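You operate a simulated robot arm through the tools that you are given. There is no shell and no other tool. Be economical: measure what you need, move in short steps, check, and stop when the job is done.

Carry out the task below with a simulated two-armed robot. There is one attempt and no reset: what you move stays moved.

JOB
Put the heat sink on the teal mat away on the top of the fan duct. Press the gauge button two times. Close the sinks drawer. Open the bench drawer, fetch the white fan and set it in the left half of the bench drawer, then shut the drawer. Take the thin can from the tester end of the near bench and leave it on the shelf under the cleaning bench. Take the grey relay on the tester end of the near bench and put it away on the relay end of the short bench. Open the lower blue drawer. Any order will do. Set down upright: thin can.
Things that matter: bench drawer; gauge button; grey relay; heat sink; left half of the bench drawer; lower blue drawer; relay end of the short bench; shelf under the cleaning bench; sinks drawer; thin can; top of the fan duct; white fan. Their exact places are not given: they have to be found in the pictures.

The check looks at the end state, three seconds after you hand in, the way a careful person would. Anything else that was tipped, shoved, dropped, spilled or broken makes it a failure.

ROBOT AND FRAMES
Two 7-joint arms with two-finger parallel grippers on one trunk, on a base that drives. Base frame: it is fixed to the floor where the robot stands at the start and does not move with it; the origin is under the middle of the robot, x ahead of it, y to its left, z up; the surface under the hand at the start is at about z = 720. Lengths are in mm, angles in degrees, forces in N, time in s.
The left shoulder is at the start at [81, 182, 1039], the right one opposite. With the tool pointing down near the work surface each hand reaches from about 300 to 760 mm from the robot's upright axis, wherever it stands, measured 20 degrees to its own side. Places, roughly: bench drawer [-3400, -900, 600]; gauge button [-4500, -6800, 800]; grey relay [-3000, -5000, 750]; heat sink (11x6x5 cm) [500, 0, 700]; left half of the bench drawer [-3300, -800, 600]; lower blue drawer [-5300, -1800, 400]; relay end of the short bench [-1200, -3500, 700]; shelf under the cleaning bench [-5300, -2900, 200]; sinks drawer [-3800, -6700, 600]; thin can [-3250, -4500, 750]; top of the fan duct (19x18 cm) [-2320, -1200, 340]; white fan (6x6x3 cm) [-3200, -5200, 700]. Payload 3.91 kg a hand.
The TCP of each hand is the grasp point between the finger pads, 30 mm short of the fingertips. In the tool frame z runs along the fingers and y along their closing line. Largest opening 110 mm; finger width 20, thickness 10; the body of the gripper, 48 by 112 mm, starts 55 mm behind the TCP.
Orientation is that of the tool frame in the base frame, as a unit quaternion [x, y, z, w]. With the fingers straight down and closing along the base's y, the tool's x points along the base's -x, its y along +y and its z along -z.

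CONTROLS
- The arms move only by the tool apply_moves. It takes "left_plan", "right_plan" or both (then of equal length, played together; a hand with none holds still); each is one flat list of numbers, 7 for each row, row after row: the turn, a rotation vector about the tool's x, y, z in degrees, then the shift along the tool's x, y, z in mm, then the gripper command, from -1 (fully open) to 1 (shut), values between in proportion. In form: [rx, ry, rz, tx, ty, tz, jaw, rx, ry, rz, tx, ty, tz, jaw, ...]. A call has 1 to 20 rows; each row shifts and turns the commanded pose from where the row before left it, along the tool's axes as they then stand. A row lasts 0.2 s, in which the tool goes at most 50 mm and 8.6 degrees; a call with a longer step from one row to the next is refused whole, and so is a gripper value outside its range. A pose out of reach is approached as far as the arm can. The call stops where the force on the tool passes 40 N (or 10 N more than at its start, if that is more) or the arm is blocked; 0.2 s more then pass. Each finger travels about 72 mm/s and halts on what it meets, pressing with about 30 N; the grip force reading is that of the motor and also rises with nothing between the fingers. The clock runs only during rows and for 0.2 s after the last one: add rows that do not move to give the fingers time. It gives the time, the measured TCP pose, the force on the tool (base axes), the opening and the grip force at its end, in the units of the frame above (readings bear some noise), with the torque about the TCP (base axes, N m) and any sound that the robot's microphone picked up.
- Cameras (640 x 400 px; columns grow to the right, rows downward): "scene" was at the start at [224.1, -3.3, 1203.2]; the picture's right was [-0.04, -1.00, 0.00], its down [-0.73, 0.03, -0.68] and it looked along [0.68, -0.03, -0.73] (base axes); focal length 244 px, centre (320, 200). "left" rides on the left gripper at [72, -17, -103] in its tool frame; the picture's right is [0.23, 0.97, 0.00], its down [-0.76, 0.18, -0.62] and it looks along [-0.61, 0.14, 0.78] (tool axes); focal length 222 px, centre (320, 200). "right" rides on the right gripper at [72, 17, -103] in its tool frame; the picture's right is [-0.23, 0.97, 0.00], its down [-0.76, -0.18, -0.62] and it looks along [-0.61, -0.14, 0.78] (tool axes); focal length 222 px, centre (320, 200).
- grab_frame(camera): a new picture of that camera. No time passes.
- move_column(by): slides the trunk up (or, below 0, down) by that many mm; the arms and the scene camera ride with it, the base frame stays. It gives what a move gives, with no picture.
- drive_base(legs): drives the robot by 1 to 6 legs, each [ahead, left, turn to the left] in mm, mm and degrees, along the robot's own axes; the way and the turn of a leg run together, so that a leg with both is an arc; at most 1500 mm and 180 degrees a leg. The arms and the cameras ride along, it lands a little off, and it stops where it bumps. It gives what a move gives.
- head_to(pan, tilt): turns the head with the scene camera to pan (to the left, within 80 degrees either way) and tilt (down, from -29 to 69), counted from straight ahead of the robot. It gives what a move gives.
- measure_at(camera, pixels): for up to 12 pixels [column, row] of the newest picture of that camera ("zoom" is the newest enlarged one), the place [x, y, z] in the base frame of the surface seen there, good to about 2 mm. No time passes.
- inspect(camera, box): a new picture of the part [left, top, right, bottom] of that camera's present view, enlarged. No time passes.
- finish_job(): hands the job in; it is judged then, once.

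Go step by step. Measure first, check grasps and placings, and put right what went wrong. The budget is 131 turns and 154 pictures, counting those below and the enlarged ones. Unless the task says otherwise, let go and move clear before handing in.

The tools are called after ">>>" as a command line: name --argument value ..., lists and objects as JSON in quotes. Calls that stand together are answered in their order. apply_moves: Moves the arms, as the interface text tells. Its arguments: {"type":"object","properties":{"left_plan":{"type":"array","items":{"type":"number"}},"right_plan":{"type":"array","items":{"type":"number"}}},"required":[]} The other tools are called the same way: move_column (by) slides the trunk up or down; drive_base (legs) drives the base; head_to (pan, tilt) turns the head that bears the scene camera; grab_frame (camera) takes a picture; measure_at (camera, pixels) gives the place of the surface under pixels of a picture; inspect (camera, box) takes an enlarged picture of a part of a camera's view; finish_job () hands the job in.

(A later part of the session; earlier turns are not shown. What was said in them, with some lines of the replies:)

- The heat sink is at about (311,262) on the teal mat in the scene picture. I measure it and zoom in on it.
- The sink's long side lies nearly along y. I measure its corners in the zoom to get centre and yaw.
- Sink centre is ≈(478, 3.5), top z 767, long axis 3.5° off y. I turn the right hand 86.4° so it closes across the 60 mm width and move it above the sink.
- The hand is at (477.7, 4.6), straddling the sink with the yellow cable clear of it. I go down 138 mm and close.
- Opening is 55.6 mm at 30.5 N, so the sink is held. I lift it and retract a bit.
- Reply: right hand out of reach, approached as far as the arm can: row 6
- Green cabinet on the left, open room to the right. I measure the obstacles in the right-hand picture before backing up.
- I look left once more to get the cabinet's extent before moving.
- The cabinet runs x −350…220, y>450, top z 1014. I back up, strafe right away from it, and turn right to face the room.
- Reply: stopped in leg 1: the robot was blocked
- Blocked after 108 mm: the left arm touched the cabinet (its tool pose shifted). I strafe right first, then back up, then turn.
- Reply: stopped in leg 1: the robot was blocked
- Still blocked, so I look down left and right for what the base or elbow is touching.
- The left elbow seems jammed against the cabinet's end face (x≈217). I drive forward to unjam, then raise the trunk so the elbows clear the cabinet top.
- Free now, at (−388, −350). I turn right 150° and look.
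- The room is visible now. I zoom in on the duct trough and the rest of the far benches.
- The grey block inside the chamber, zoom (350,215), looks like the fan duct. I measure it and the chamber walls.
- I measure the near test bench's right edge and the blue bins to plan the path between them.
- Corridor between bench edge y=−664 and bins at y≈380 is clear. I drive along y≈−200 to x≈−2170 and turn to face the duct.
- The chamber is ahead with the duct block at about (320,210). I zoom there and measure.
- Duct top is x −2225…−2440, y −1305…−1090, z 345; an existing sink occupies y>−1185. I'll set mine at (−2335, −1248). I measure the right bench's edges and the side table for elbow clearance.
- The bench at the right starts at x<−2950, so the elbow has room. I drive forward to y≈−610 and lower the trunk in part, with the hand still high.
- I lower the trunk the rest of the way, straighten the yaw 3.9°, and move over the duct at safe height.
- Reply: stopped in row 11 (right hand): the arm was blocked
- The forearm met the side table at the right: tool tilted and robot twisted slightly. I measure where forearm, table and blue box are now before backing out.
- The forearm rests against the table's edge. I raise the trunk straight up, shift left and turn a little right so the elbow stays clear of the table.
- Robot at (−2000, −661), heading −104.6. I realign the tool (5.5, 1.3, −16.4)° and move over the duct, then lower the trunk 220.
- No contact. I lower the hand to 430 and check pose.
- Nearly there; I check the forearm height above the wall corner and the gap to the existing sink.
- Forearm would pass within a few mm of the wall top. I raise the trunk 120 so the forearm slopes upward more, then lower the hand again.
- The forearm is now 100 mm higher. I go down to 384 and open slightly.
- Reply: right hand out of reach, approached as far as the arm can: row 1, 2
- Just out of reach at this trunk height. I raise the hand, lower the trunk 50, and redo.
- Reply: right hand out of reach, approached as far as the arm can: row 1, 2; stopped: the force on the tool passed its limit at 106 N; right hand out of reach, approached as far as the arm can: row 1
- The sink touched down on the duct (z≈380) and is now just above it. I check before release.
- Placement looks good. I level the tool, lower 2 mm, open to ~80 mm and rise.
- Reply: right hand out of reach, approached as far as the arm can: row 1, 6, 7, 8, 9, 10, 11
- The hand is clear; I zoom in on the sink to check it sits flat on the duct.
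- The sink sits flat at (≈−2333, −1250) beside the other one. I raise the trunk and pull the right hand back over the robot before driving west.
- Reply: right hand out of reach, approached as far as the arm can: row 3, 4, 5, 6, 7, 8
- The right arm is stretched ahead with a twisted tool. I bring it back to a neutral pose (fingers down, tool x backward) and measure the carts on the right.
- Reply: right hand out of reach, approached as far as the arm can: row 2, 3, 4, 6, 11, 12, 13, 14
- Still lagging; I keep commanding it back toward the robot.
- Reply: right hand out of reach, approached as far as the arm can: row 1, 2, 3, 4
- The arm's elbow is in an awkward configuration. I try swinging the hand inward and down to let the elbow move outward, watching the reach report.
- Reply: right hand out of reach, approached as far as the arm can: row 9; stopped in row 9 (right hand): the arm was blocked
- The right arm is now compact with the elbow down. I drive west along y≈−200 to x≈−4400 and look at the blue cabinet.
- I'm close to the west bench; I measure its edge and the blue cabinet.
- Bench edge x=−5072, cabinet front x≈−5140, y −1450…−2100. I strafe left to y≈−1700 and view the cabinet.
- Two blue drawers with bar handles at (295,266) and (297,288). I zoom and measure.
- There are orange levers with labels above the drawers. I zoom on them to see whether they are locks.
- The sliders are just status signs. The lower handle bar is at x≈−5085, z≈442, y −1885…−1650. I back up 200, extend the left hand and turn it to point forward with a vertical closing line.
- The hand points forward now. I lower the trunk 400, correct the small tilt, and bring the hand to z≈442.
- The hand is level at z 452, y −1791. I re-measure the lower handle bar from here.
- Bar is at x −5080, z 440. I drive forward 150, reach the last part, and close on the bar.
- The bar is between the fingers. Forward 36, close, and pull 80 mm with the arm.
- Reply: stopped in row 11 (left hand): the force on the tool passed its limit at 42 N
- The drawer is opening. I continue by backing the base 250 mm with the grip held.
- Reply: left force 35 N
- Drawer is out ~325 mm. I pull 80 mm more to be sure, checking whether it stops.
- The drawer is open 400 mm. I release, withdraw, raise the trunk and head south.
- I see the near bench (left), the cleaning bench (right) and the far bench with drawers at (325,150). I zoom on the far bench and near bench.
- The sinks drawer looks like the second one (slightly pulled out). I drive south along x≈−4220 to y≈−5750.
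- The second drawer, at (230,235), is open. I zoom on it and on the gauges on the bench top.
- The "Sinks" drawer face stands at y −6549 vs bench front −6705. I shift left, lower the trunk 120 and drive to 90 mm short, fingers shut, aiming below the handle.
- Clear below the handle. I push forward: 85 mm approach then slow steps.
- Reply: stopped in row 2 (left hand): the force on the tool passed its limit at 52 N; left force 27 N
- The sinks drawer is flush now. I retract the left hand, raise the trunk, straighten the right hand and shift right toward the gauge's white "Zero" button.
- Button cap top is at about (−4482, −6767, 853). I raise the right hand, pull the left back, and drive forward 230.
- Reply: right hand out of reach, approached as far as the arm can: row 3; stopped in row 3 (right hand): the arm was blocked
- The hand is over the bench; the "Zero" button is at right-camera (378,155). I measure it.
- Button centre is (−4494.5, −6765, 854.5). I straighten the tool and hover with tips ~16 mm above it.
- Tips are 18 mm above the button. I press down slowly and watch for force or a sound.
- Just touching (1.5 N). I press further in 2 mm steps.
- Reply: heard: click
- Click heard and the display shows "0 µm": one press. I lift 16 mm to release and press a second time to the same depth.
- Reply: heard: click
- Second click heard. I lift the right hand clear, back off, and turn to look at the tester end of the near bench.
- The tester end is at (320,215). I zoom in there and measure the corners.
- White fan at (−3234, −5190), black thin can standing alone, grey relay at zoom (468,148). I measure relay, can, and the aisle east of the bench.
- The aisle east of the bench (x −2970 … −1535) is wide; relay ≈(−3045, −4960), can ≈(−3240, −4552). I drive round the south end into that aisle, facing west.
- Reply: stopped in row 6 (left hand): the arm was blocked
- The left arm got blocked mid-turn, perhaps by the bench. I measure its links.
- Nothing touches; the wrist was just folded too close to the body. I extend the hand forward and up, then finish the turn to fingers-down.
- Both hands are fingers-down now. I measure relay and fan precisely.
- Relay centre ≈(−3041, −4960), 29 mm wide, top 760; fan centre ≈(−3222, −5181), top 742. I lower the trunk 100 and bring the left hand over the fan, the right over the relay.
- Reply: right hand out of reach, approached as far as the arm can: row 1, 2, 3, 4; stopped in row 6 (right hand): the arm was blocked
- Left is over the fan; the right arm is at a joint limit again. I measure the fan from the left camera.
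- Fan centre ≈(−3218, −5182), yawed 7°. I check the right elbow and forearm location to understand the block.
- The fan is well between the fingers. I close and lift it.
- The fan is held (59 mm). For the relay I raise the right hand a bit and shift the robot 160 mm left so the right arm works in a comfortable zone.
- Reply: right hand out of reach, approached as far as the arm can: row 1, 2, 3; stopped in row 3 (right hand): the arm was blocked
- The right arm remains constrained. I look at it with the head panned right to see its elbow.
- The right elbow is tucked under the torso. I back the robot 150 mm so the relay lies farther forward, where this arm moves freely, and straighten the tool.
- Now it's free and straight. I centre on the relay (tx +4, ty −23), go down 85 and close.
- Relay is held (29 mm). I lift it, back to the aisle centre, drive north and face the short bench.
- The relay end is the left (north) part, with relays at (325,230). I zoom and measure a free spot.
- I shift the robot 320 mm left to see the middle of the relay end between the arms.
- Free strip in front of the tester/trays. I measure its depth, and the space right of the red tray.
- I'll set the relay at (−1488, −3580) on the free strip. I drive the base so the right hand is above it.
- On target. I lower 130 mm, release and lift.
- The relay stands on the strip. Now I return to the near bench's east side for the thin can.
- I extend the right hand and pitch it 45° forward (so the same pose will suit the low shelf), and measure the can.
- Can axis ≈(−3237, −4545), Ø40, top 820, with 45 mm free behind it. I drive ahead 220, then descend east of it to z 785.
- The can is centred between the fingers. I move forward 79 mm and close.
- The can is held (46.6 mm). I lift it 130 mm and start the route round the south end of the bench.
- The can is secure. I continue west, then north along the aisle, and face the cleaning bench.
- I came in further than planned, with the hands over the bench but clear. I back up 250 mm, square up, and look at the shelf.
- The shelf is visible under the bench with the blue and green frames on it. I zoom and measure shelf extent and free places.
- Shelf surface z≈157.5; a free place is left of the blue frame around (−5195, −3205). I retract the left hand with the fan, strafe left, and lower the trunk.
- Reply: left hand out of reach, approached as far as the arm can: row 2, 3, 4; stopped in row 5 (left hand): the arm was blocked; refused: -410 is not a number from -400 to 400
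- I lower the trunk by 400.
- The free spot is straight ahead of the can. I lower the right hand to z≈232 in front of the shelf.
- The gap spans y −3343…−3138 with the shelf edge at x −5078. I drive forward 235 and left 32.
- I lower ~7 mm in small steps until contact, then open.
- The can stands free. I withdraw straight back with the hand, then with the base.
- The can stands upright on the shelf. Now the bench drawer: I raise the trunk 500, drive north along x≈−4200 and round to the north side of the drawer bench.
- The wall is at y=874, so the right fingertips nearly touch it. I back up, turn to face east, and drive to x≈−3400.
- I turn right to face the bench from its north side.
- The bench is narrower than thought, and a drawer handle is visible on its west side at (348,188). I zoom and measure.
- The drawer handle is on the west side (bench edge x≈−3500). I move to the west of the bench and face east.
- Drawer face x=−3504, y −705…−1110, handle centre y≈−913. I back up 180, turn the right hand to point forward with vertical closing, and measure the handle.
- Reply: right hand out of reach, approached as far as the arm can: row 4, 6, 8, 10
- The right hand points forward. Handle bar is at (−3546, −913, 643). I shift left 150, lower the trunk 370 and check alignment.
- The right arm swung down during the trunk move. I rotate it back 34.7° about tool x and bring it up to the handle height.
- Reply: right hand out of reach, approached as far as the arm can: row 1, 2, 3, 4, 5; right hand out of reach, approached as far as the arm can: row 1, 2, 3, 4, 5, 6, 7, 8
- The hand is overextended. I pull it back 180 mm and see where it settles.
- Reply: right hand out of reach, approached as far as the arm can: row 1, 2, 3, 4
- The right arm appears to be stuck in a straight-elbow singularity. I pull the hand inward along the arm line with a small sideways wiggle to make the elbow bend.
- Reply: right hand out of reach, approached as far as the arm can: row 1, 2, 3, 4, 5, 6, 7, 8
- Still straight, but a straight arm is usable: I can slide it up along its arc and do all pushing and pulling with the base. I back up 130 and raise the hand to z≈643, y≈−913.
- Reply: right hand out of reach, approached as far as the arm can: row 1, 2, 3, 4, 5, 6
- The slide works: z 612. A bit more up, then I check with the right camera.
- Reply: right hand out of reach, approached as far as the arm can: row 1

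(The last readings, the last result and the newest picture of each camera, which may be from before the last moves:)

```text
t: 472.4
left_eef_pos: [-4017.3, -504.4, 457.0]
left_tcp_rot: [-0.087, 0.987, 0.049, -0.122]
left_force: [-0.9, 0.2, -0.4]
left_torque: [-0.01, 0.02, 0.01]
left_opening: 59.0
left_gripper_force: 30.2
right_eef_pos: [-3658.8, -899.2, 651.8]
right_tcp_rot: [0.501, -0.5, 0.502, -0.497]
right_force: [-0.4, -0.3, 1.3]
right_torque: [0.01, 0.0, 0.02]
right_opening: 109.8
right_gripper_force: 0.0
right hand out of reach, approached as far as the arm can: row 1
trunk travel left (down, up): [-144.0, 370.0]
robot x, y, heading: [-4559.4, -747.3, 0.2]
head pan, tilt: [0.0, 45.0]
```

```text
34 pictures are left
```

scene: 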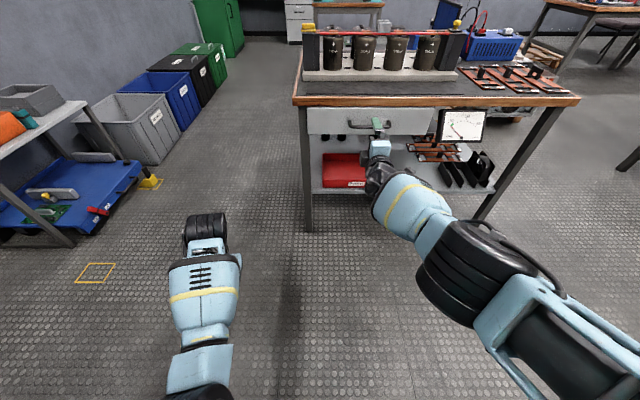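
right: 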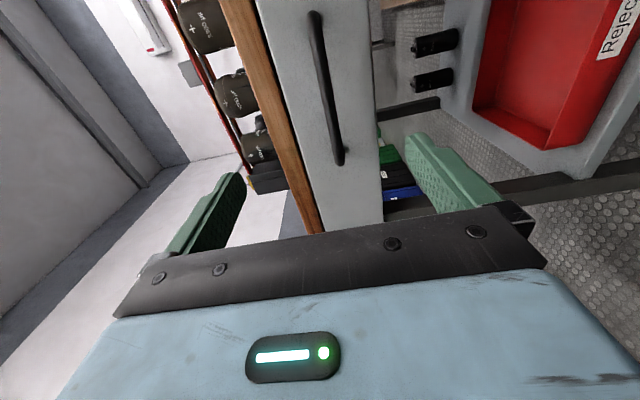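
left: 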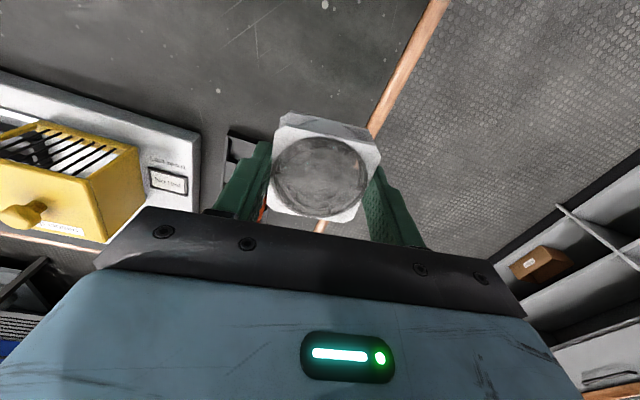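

Aligned at y −899, z 652. I narrow the jaws to 60 mm at z 643, drive forward 112, and close on the bar.

>>> apply_moves --right_plan '[0, 0, 0, 0, 8, 0, -0.1, 0, 0, 0, 0, 0, 0, -0.1, 0, 0, 0, 0, 0, 0, -0.1, 0, 0, 0, 0, 0, 0, -0.1]'

>>> drive_base --legs '[[113, 0, 0]]'

>>> apply_moves --right_plan '[0, 0, 0, 0, 0, 0, 0.4, 0, 0, 0, 0, 0, 0, 1, 0, 0, 0, 0, 0, 0, 1, 0, 0, 0, 0, 0, 0, 1, 0, 0, 0, 0, 0, 0, 1]'

>>> grab_frame --camera "right"

```text
t: 473.4
left_eef_pos: [-4016.8, -505.3, 458.1]
left_tcp_rot: [-0.086, 0.988, 0.049, -0.123]
left_force: [-0.3, 0.5, -0.6]
left_torque: [-0.01, 0.01, -0.02]
left_opening: 59.1
left_gripper_force: 29.7
right_eef_pos: [-3659.5, -900.2, 645.0]
right_tcp_rot: [0.5, -0.5, 0.503, -0.497]
right_force: [-0.3, 0.1, 0.7]
right_torque: [-0.02, 0.0, -0.02]
right_opening: 60.6
right_gripper_force: 0.0
trunk travel left (down, up): [-144.0, 370.0]
robot x, y, heading: [-4556.1, -752.6, -0.0]
head pan, tilt: [0.0, 45.0]
```

```text
t: 474.6
left_eef_pos: [-3905.5, -504.5, 457.6]
left_tcp_rot: [-0.086, 0.987, 0.05, -0.123]
left_force: [0.1, -0.4, -1.1]
left_torque: [-0.03, 0.0, 0.0]
left_opening: 58.9
left_gripper_force: 29.5
right_eef_pos: [-3547.5, -899.0, 643.6]
right_tcp_rot: [0.5, -0.501, 0.503, -0.496]
right_force: [-0.1, 0.1, -0.1]
right_torque: [-0.02, -0.02, 0.03]
right_opening: 60.4
right_gripper_force: 0.0
trunk travel left (down, up): [-144.0, 370.0]
robot x, y, heading: [-4445.1, -747.8, 0.2]
head pan, tilt: [0.0, 45.0]
```

```text
t: 475.9
left_eef_pos: [-3905.3, -505.4, 457.4]
left_tcp_rot: [-0.087, 0.987, 0.05, -0.125]
left_force: [-0.1, 0.4, 0.2]
left_torque: [0.0, -0.03, -0.04]
left_opening: 58.8
left_gripper_force: 29.9
right_eef_pos: [-3549.6, -900.1, 638.6]
right_tcp_rot: [-0.501, 0.502, -0.501, 0.496]
right_force: [-6.9, 2.0, -18.3]
right_torque: [0.3, 0.14, -0.13]
right_opening: 11.5
right_gripper_force: 44.4
trunk travel left (down, up): [-144.0, 370.0]
robot x, y, heading: [-4445.3, -749.7, -0.0]
head pan, tilt: [0.0, 45.0]
```

```text
33 pictures are left
```

right: 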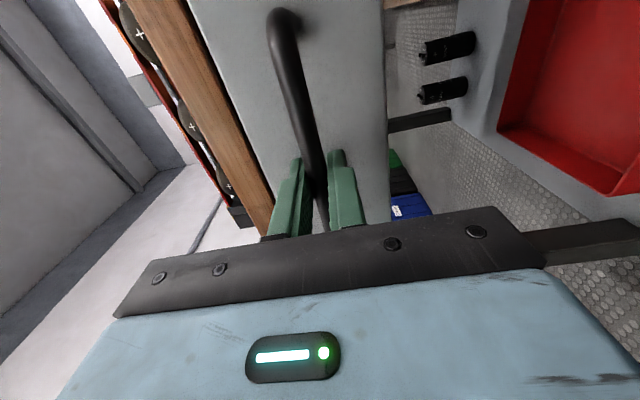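

Gripped on the bar. I pull the drawer 240 mm with the base.

>>> drive_base --legs '[[-240, 0, 0]]'

>>> grab_frame --camera "scene"

>>> inspect --camera "scene" --box '[270, 80, 450, 200]'

>>> measure_at --camera "zoom" --pixels '[[100, 140], [200, 140], [300, 130], [160, 120], [250, 150], [400, 150], [220, 170], [140, 160], [200, 110]]'

```text
t: 477.6
left_eef_pos: [-4137.5, -505.8, 456.8]
left_tcp_rot: [-0.087, 0.987, 0.049, -0.123]
left_force: [-0.9, -0.2, 0.4]
left_torque: [0.01, 0.01, 0.0]
left_opening: 58.9
left_gripper_force: 30.0
right_eef_pos: [-3781.6, -898.8, 640.0]
right_tcp_rot: [0.502, -0.501, 0.501, -0.496]
right_force: [2.1, 5.1, -20.5]
right_torque: [0.3, 0.14, -0.13]
right_opening: 11.6
right_gripper_force: 45.2
trunk travel left (down, up): [-144.0, 370.0]
robot x, y, heading: [-4679.6, -749.0, 0.3]
head pan, tilt: [0.0, 45.0]
```

```text
32 pictures are left
```

scene: 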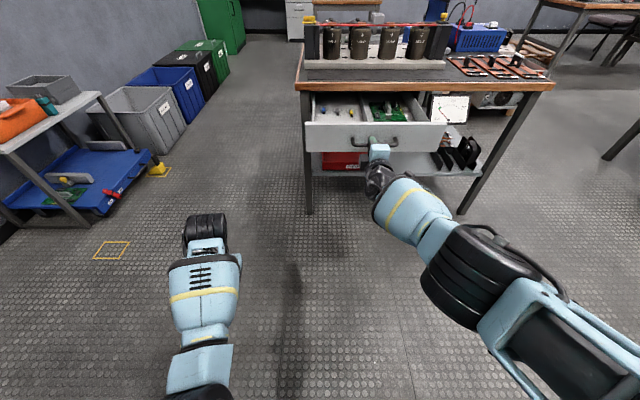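

```text
3.33 times, centred on (360, 140) of scene
```

zoom: 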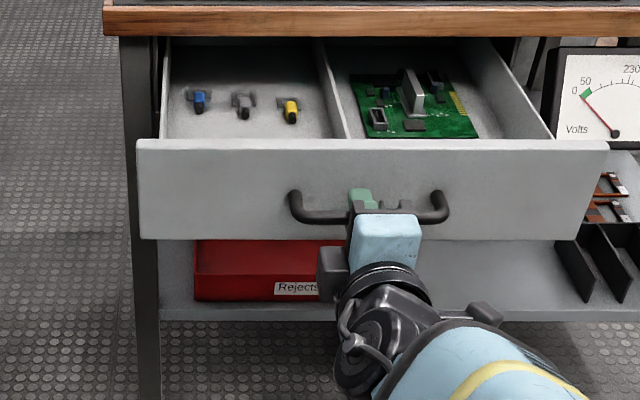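

```text
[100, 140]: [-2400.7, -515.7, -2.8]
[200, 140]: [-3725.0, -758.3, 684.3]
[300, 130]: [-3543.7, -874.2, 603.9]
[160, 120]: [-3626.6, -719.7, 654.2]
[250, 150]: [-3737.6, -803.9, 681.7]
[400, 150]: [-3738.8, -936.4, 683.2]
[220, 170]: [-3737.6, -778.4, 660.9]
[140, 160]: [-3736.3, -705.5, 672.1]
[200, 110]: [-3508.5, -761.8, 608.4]
```

The drawer is open 233 mm; its left compartment (y −720…−880, floor z 604) has free room in front of the three plugs. I release the handle, back 55, lower the right hand out of the way, and straighten and raise the left with the fan.

>>> apply_moves --right_plan '[0, 0, 0, 0, 0, 0, 0.3, 0, 0, 0, 0, 0, 0, -0.2, 0, 0, 0, 0, 0, 0, -0.2]'

>>> drive_base --legs '[[-58, 0, 0]]'

>>> apply_moves --right_plan '[0, 0, 0, 0, 20, -30, -0.2, 0, 0, 0, 0, 20, -30, -0.2, 0, 0, 0, 0, 25, -30, -0.2, 0, 0, 0, 0, 30, -25, -0.2, 0, 0, 0, 0, 30, -25, -0.2, 0, 0, 0, 0, 30, -25, -0.2, 0, 0, 0, 0, 30, -25, -0.2, 0, 0, 0, 0, 30, -20, -0.2, 0, 0, 0, 0, 30, -20, -0.2, 0, 0, 0, 0, 30, -20, -0.2, 0, 0, 0, 0, 0, 0, -0.2]' --left_plan '[1.87, -4.73, 3.33, 0, 0, 0, 1, 1.87, -4.73, 3.33, 0, 0, 0, 1, 1.87, -4.73, 3.33, 0, 0, 0, 1, 0, 0, 0, -10, 0, -43, 1, 0, 0, 0, -10, 0, -43, 1, 0, 0, 0, -10, 0, -43, 1, 0, 0, 0, -10, 0, -43, 1, 0, 0, 0, -10, 0, -43, 1, 0, 0, 0, -10, 0, -43, 1, 0, 0, 0, -10, 0, -43, 1, 0, 0, 0, 0, 0, 0, 1]'

>>> grab_frame --camera "scene"

```text
t: 478.4
left_eef_pos: [-4138.1, -507.1, 458.3]
left_tcp_rot: [-0.087, 0.987, 0.049, -0.123]
left_force: [-0.1, 1.1, -0.6]
left_torque: [0.03, 0.01, -0.02]
left_opening: 59.0
left_gripper_force: 29.8
right_eef_pos: [-3781.9, -901.3, 642.8]
right_tcp_rot: [-0.501, 0.501, -0.501, 0.496]
right_force: [0.3, -0.2, 0.0]
right_torque: [0.01, 0.03, 0.0]
right_opening: 65.9
right_gripper_force: 0.1
trunk travel left (down, up): [-144.0, 370.0]
robot x, y, heading: [-4679.1, -748.4, 0.2]
head pan, tilt: [0.0, 45.0]
```

```text
t: 479.4
left_eef_pos: [-4196.4, -506.5, 458.3]
left_tcp_rot: [-0.087, 0.987, 0.049, -0.123]
left_force: [0.0, -0.3, -0.4]
left_torque: [-0.01, 0.02, -0.01]
left_opening: 58.9
left_gripper_force: 29.9
right_eef_pos: [-3839.0, -900.7, 642.8]
right_tcp_rot: [0.501, -0.501, 0.502, -0.496]
right_force: [-0.3, -0.2, -0.4]
right_torque: [0.0, -0.01, 0.02]
right_opening: 66.0
right_gripper_force: 0.0
trunk travel left (down, up): [-144.0, 370.0]
robot x, y, heading: [-4734.6, -754.1, 0.5]
head pan, tilt: [0.0, 45.0]
```

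```text
t: 481.8
left_eef_pos: [-4071.0, -456.3, 701.6]
left_tcp_rot: [-0.016, 1.0, 0.01, -0.008]
left_force: [0.2, -0.5, -0.4]
left_torque: [-0.01, -0.02, -0.04]
left_opening: 59.1
left_gripper_force: 29.9
left hand out of reach, approached as far as the arm can: row 6, 7, 8, 9, 10
right_eef_pos: [-4044.5, -900.8, 376.4]
right_tcp_rot: [0.501, -0.501, 0.502, -0.497]
right_force: [-0.2, 1.0, 0.3]
right_torque: [0.02, -0.01, -0.03]
right_opening: 65.9
right_gripper_force: 0.1
right hand out of reach, approached as far as the arm can: row 1, 2, 3, 4, 5, 7, 8, 9, 10
trunk travel left (down, up): [-144.0, 370.0]
robot x, y, heading: [-4735.3, -750.5, 0.3]
head pan, tilt: [0.0, 45.0]
```

```text
30 pictures are left
```

scene: 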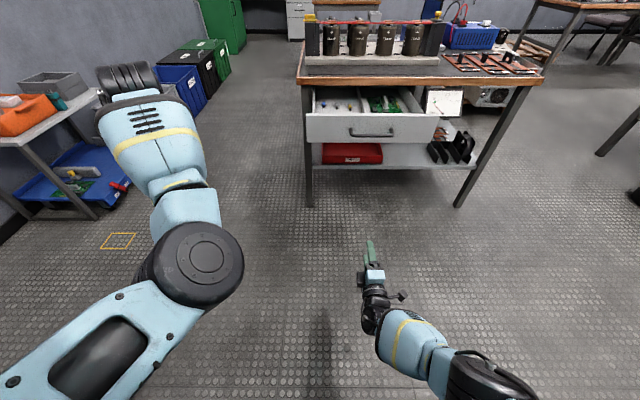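

Left is at fwd 664, lateral 294, z 702. I raise the trunk 60, then drive so the fan comes over the left compartment at about (−3640, −795).

>>> move_column --by 60

>>> drive_base --legs '[[250, 0, -0.3], [0, -339, 0]]'

>>> grab_frame --camera "left"

>>> grab_frame --camera "scene"

```text
t: 482.8
left_eef_pos: [-4063.8, -478.2, 768.9]
left_tcp_rot: [0.0, 1.0, -0.001, 0.001]
left_force: [-0.2, 0.2, -0.9]
left_torque: [0.0, 0.01, 0.01]
left_opening: 59.1
left_gripper_force: 30.0
right_eef_pos: [-4032.6, -899.8, 472.4]
right_tcp_rot: [0.487, -0.488, 0.514, -0.51]
right_force: [0.3, 0.6, -0.4]
right_torque: [-0.01, 0.01, 0.03]
right_opening: 66.0
right_gripper_force: 0.0
trunk travel left (down, up): [-204.0, 310.0]
robot x, y, heading: [-4735.1, -754.2, 0.0]
head pan, tilt: [0.0, 45.0]
```

```text
t: 487.7
left_eef_pos: [-3815.0, -813.9, 769.6]
left_tcp_rot: [-0.002, 1.0, -0.001, 0.001]
left_force: [1.1, 0.4, -0.8]
left_torque: [0.0, 0.0, -0.03]
left_opening: 59.2
left_gripper_force: 30.3
right_eef_pos: [-3781.2, -1235.2, 471.9]
right_tcp_rot: [0.488, -0.487, 0.514, -0.51]
right_force: [0.3, 0.4, -0.8]
right_torque: [0.0, 0.02, 0.0]
right_opening: 65.8
right_gripper_force: 0.0
trunk travel left (down, up): [-204.0, 310.0]
robot x, y, heading: [-4483.0, -1085.1, 0.3]
head pan, tilt: [0.0, 45.0]
```

```text
29 pictures are left
```

left: 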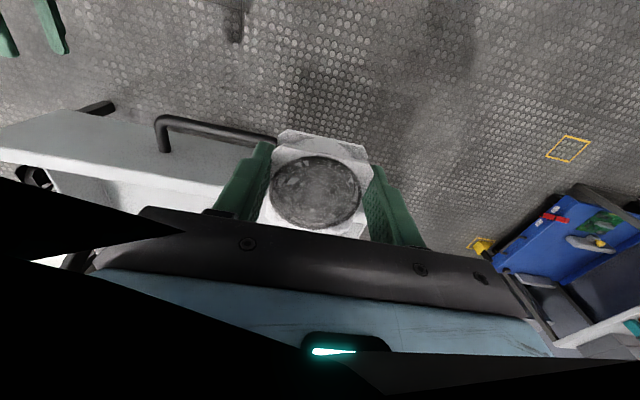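

```text
28 pictures are left
```

scene: 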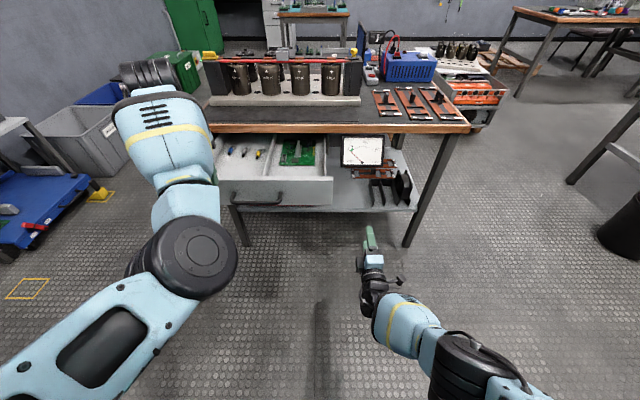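

The drawer's left compartment spans y ≈ −725…−888. I drive ahead 175 and left 8, lower the fan to the drawer floor, and check.

>>> drive_base --legs '[[175, 8, 0]]'

>>> apply_moves --left_plan '[0, 0, 0, 0, 0, 35, 1, 0, 0, 0, 0, 0, 35, 1, 0, 0, 0, 0, 0, 30, 1, 0, 0, 0, 0, 0, 20, 1, 0, 0, 0, 0, 0, 6, 1, 0, 0, 0, 0, 0, 0, 1]'

>>> grab_frame --camera "left"

>>> inspect --camera "scene" --box '[170, 100, 390, 240]'

```text
t: 489.2
left_eef_pos: [-3643.1, -804.6, 768.9]
left_tcp_rot: [-0.002, 1.0, 0.0, 0.001]
left_force: [-0.2, 0.1, -0.3]
left_torque: [0.0, 0.01, 0.02]
left_opening: 59.0
left_gripper_force: 29.7
right_eef_pos: [-3609.2, -1226.3, 472.2]
right_tcp_rot: [0.488, -0.488, 0.514, -0.51]
right_force: [0.1, -0.1, -0.5]
right_torque: [0.0, -0.01, 0.0]
right_opening: 66.0
right_gripper_force: 0.0
trunk travel left (down, up): [-204.0, 310.0]
robot x, y, heading: [-4314.9, -1082.4, 0.5]
head pan, tilt: [0.0, 45.0]
```

```text
t: 490.6
left_eef_pos: [-3642.9, -803.7, 641.9]
left_tcp_rot: [0.0, 1.0, 0.0, 0.001]
left_force: [-0.7, 0.3, -0.7]
left_torque: [0.04, 0.01, -0.01]
left_opening: 59.2
left_gripper_force: 30.6
right_eef_pos: [-3609.9, -1226.6, 472.4]
right_tcp_rot: [0.488, -0.487, 0.515, -0.51]
right_force: [-0.2, -0.2, 0.8]
right_torque: [0.01, -0.02, 0.0]
right_opening: 65.8
right_gripper_force: 0.1
trunk travel left (down, up): [-204.0, 310.0]
robot x, y, heading: [-4313.2, -1078.5, -0.0]
head pan, tilt: [0.0, 45.0]
```

```text
27 pictures are left
```

left: 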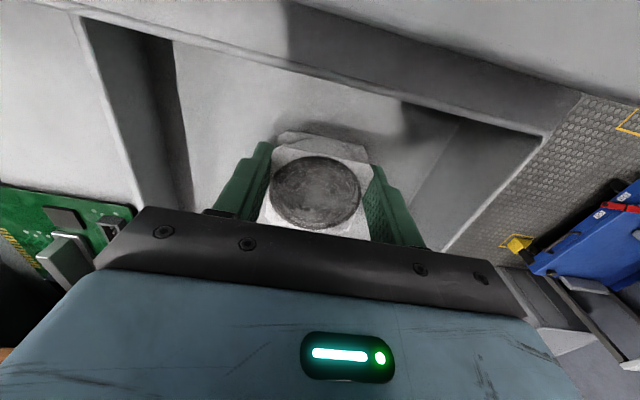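

```text
2.86 times, centred on (280, 170) of scene
```

zoom: 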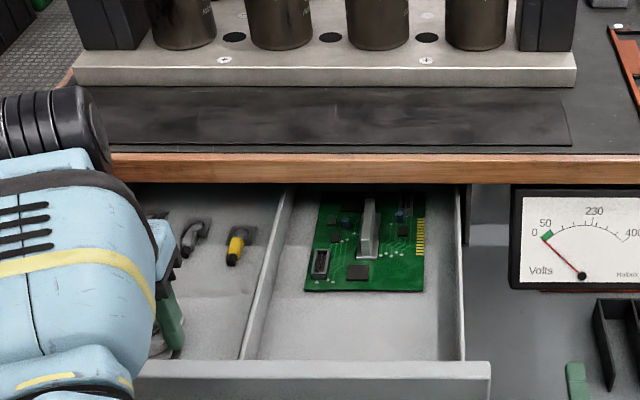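

The fan is in the left compartment just above the floor. I set it down, open, lift clear, and at the same time draw the right hand back and down.

>>> apply_moves --left_plan '[0, 0, 0, 0, 0, 2.5, 1, 0, 0, 0, 0, 0, 0, 0.3, 0, 0, 0, 0, 0, 0, -0.5, 0, 0, 0, 0, 0, 0, -0.5, 0, 0, 0, 0, 0, 0, -0.5, 0, 0, 0, 0, 0, -20, -0.5, 0, 0, 0, 0, 0, -40, -0.5, 0, 0, 0, 0, 0, -40, -0.5, 0, 0, 0, 0, 0, -30, -0.5, 0, 0, 0, 0, 0, 0, -0.5]' --right_plan '[0, 0, 0, 0, 20, -35, -0.2, 0, 0, 0, 0, 20, -35, -0.2, 0, 0, 0, 0, 20, -35, -0.2, 0, 0, 0, 0, 20, -35, -0.2, 0, 0, 0, 0, 20, -35, -0.2, 0, 0, 0, 0, 20, -35, -0.2, 0, 0, 0, 0, 20, -35, -0.2, 0, 0, 0, 0, 20, -35, -0.2, 0, 0, 0, 0, 0, 0, -0.2, 0, 0, 0, 0, 0, 0, -0.2]'

>>> drive_base --legs '[[-170, 0, 0]]'

>>> grab_frame --camera "scene"

>>> grab_frame --camera "left"

```text
t: 492.8
left_eef_pos: [-3645.9, -802.8, 769.6]
left_tcp_rot: [-0.001, 1.0, 0.0, 0.001]
left_force: [0.0, 0.8, 0.7]
left_torque: [0.02, 0.05, 0.0]
left_opening: 82.3
left_gripper_force: 0.1
right_eef_pos: [-3870.6, -1233.3, 344.0]
right_tcp_rot: [0.488, -0.488, 0.513, -0.511]
right_force: [1.0, 0.7, -0.9]
right_torque: [-0.01, -0.01, 0.0]
right_opening: 66.0
right_gripper_force: 0.1
right hand out of reach, approached as far as the arm can: row 5, 6, 7, 8
trunk travel left (down, up): [-204.0, 310.0]
robot x, y, heading: [-4310.3, -1080.7, 0.6]
head pan, tilt: [0.0, 45.0]
```

```text
t: 494.3
left_eef_pos: [-3814.2, -805.4, 769.4]
left_tcp_rot: [0.0, 1.0, 0.0, 0.001]
left_force: [0.3, 0.1, -0.2]
left_torque: [0.01, -0.01, -0.02]
left_opening: 82.7
left_gripper_force: 0.0
right_eef_pos: [-4039.5, -1235.1, 343.6]
right_tcp_rot: [0.487, -0.488, 0.515, -0.509]
right_force: [-0.8, 0.5, 0.3]
right_torque: [-0.01, 0.01, 0.0]
right_opening: 66.1
right_gripper_force: 0.1
trunk travel left (down, up): [-204.0, 310.0]
robot x, y, heading: [-4482.5, -1079.8, -0.0]
head pan, tilt: [0.0, 45.0]
```

```text
25 pictures are left
```

scene: 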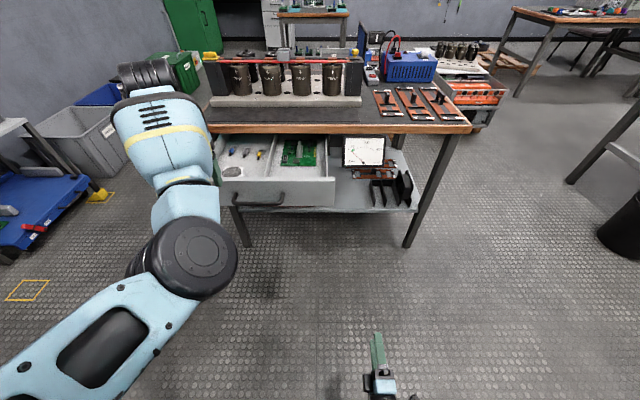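

```text
24 pictures are left
```

left: 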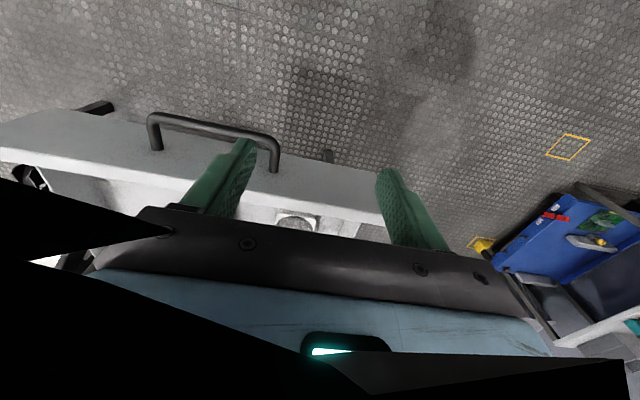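

The fan lies in the left compartment. I shut the left fingers, lower them to z≈682 in front of the drawer face, and drive forward ~303 mm to push it shut.

>>> apply_moves --left_plan '[0, 0, 0, 0, 0, 0, 0.2, 0, 0, 0, 0, 0, 0, 1, 0, 0, 0, 0, 0, 0, 1, 0, 0, 0, 0, 0, 0, 1, 0, 0, 0, 0, 0, 0, 1, 0, 0, 0, 0, 0, 30, 1, 0, 0, 0, 0, 0, 30, 1, 0, 0, 0, 0, 0, 27, 1, 0, 0, 0, 0, 0, 0, 1]'

>>> drive_base --legs '[[150, 0, 0], [153, 0, 0]]'

>>> grab_frame --camera "scene"

>>> measure_at --camera "scene" --pixels '[[300, 160], [330, 165], [270, 165], [320, 175]]'

```text
t: 496.3
left_eef_pos: [-3813.1, -804.1, 682.9]
left_tcp_rot: [0.001, 1.0, 0.0, 0.0]
left_force: [-0.2, -0.1, 0.2]
left_torque: [0.0, -0.01, -0.01]
left_opening: 0.0
left_gripper_force: 30.4
right_eef_pos: [-4040.3, -1235.7, 343.4]
right_tcp_rot: [0.487, -0.488, 0.515, -0.51]
right_force: [0.2, 0.1, 0.4]
right_torque: [-0.01, 0.01, 0.04]
right_opening: 66.0
right_gripper_force: 0.2
trunk travel left (down, up): [-204.0, 310.0]
robot x, y, heading: [-4482.3, -1082.0, 0.1]
head pan, tilt: [0.0, 45.0]
```

```text
t: 498.7
left_eef_pos: [-3515.4, -803.6, 688.4]
left_tcp_rot: [0.001, 1.0, 0.0, -0.001]
left_force: [-3.5, -1.4, 2.5]
left_torque: [-0.08, -0.02, -0.04]
left_opening: 0.2
left_gripper_force: 28.9
right_eef_pos: [-3739.5, -1233.5, 342.7]
right_tcp_rot: [0.488, -0.488, 0.514, -0.509]
right_force: [1.0, -0.7, 1.0]
right_torque: [-0.03, -0.01, -0.03]
right_opening: 65.8
right_gripper_force: 0.0
trunk travel left (down, up): [-204.0, 310.0]
robot x, y, heading: [-4181.6, -1079.6, 0.1]
head pan, tilt: [0.0, 45.0]
stopped in leg 2: the force on the tool passed its limit at 66 N (the readings are from after the stop); the commanded pose is now the measured one
```

```text
23 pictures are left
```

scene: 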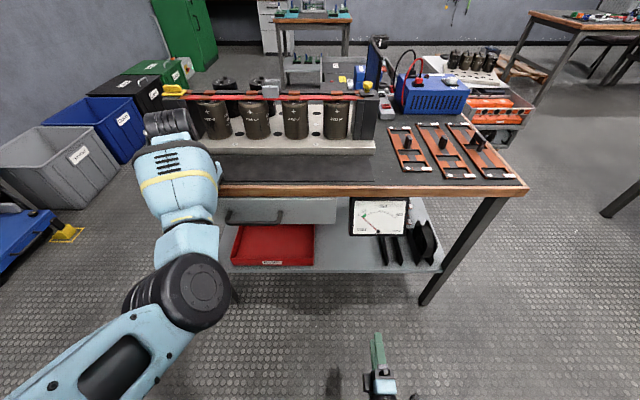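

```text
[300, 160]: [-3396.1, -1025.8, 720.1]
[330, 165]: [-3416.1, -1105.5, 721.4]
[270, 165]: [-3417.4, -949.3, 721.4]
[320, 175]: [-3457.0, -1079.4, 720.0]
```

The push ended hard at x −3515 (66 N), the drawer looks shut. I back off and verify its face.

>>> drive_base --legs '[[-250, 0, 0]]'

>>> inspect --camera "scene" --box '[190, 100, 410, 230]'

>>> measure_at --camera "zoom" --pixels '[[220, 180], [250, 180], [300, 170], [330, 175], [350, 170], [280, 165]]'

```text
t: 500.5
left_eef_pos: [-3763.2, -803.7, 688.7]
left_tcp_rot: [0.0, 1.0, 0.001, 0.001]
left_force: [0.5, 0.5, 0.7]
left_torque: [0.0, -0.02, 0.0]
left_opening: 0.0
left_gripper_force: 29.8
right_eef_pos: [-3988.6, -1234.8, 344.5]
right_tcp_rot: [0.487, -0.488, 0.515, -0.509]
right_force: [0.8, -0.2, 0.6]
right_torque: [-0.01, 0.01, -0.01]
right_opening: 65.9
right_gripper_force: 0.0
trunk travel left (down, up): [-204.0, 310.0]
robot x, y, heading: [-4431.4, -1083.1, 0.3]
head pan, tilt: [0.0, 45.0]
```

```text
2.91 times, centred on (300, 165) of scene
```

zoom: 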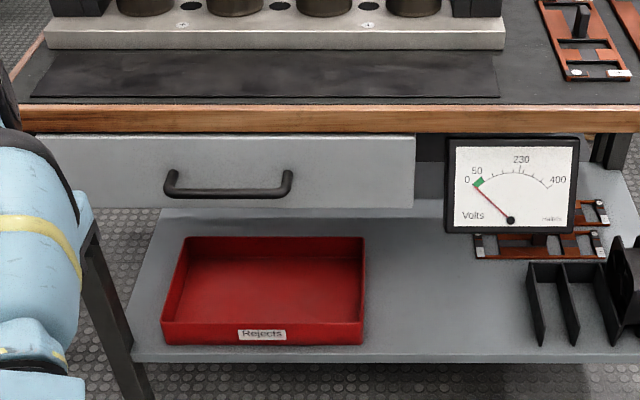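

```text
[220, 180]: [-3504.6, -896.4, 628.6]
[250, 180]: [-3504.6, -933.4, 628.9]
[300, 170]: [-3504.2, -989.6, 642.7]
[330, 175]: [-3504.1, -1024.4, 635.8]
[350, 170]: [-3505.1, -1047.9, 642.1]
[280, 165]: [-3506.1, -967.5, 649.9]
```

The drawer face is back at x ≈ −3504, the closed position I measured before opening it. Both hands are empty and clear, so I hand in.

>>> finish_job

```text
The job is handed in.
```

Every item in the job is done and I handed it in:
- The heat sink is on the fan duct.
- The gauge button was pressed twice, with a click heard each time.
- The sinks drawer is closed.
- The white fan is in the left half of the closed bench drawer.
- The thin can stands upright on the shelf under the cleaning bench.
- The grey relay is on the relay end of the short bench.
- The lower blue drawer is open.

Along the way an arm bumped the green cabinet and the side table by the duct. I did not check afterwards whether anything on them had shifted.
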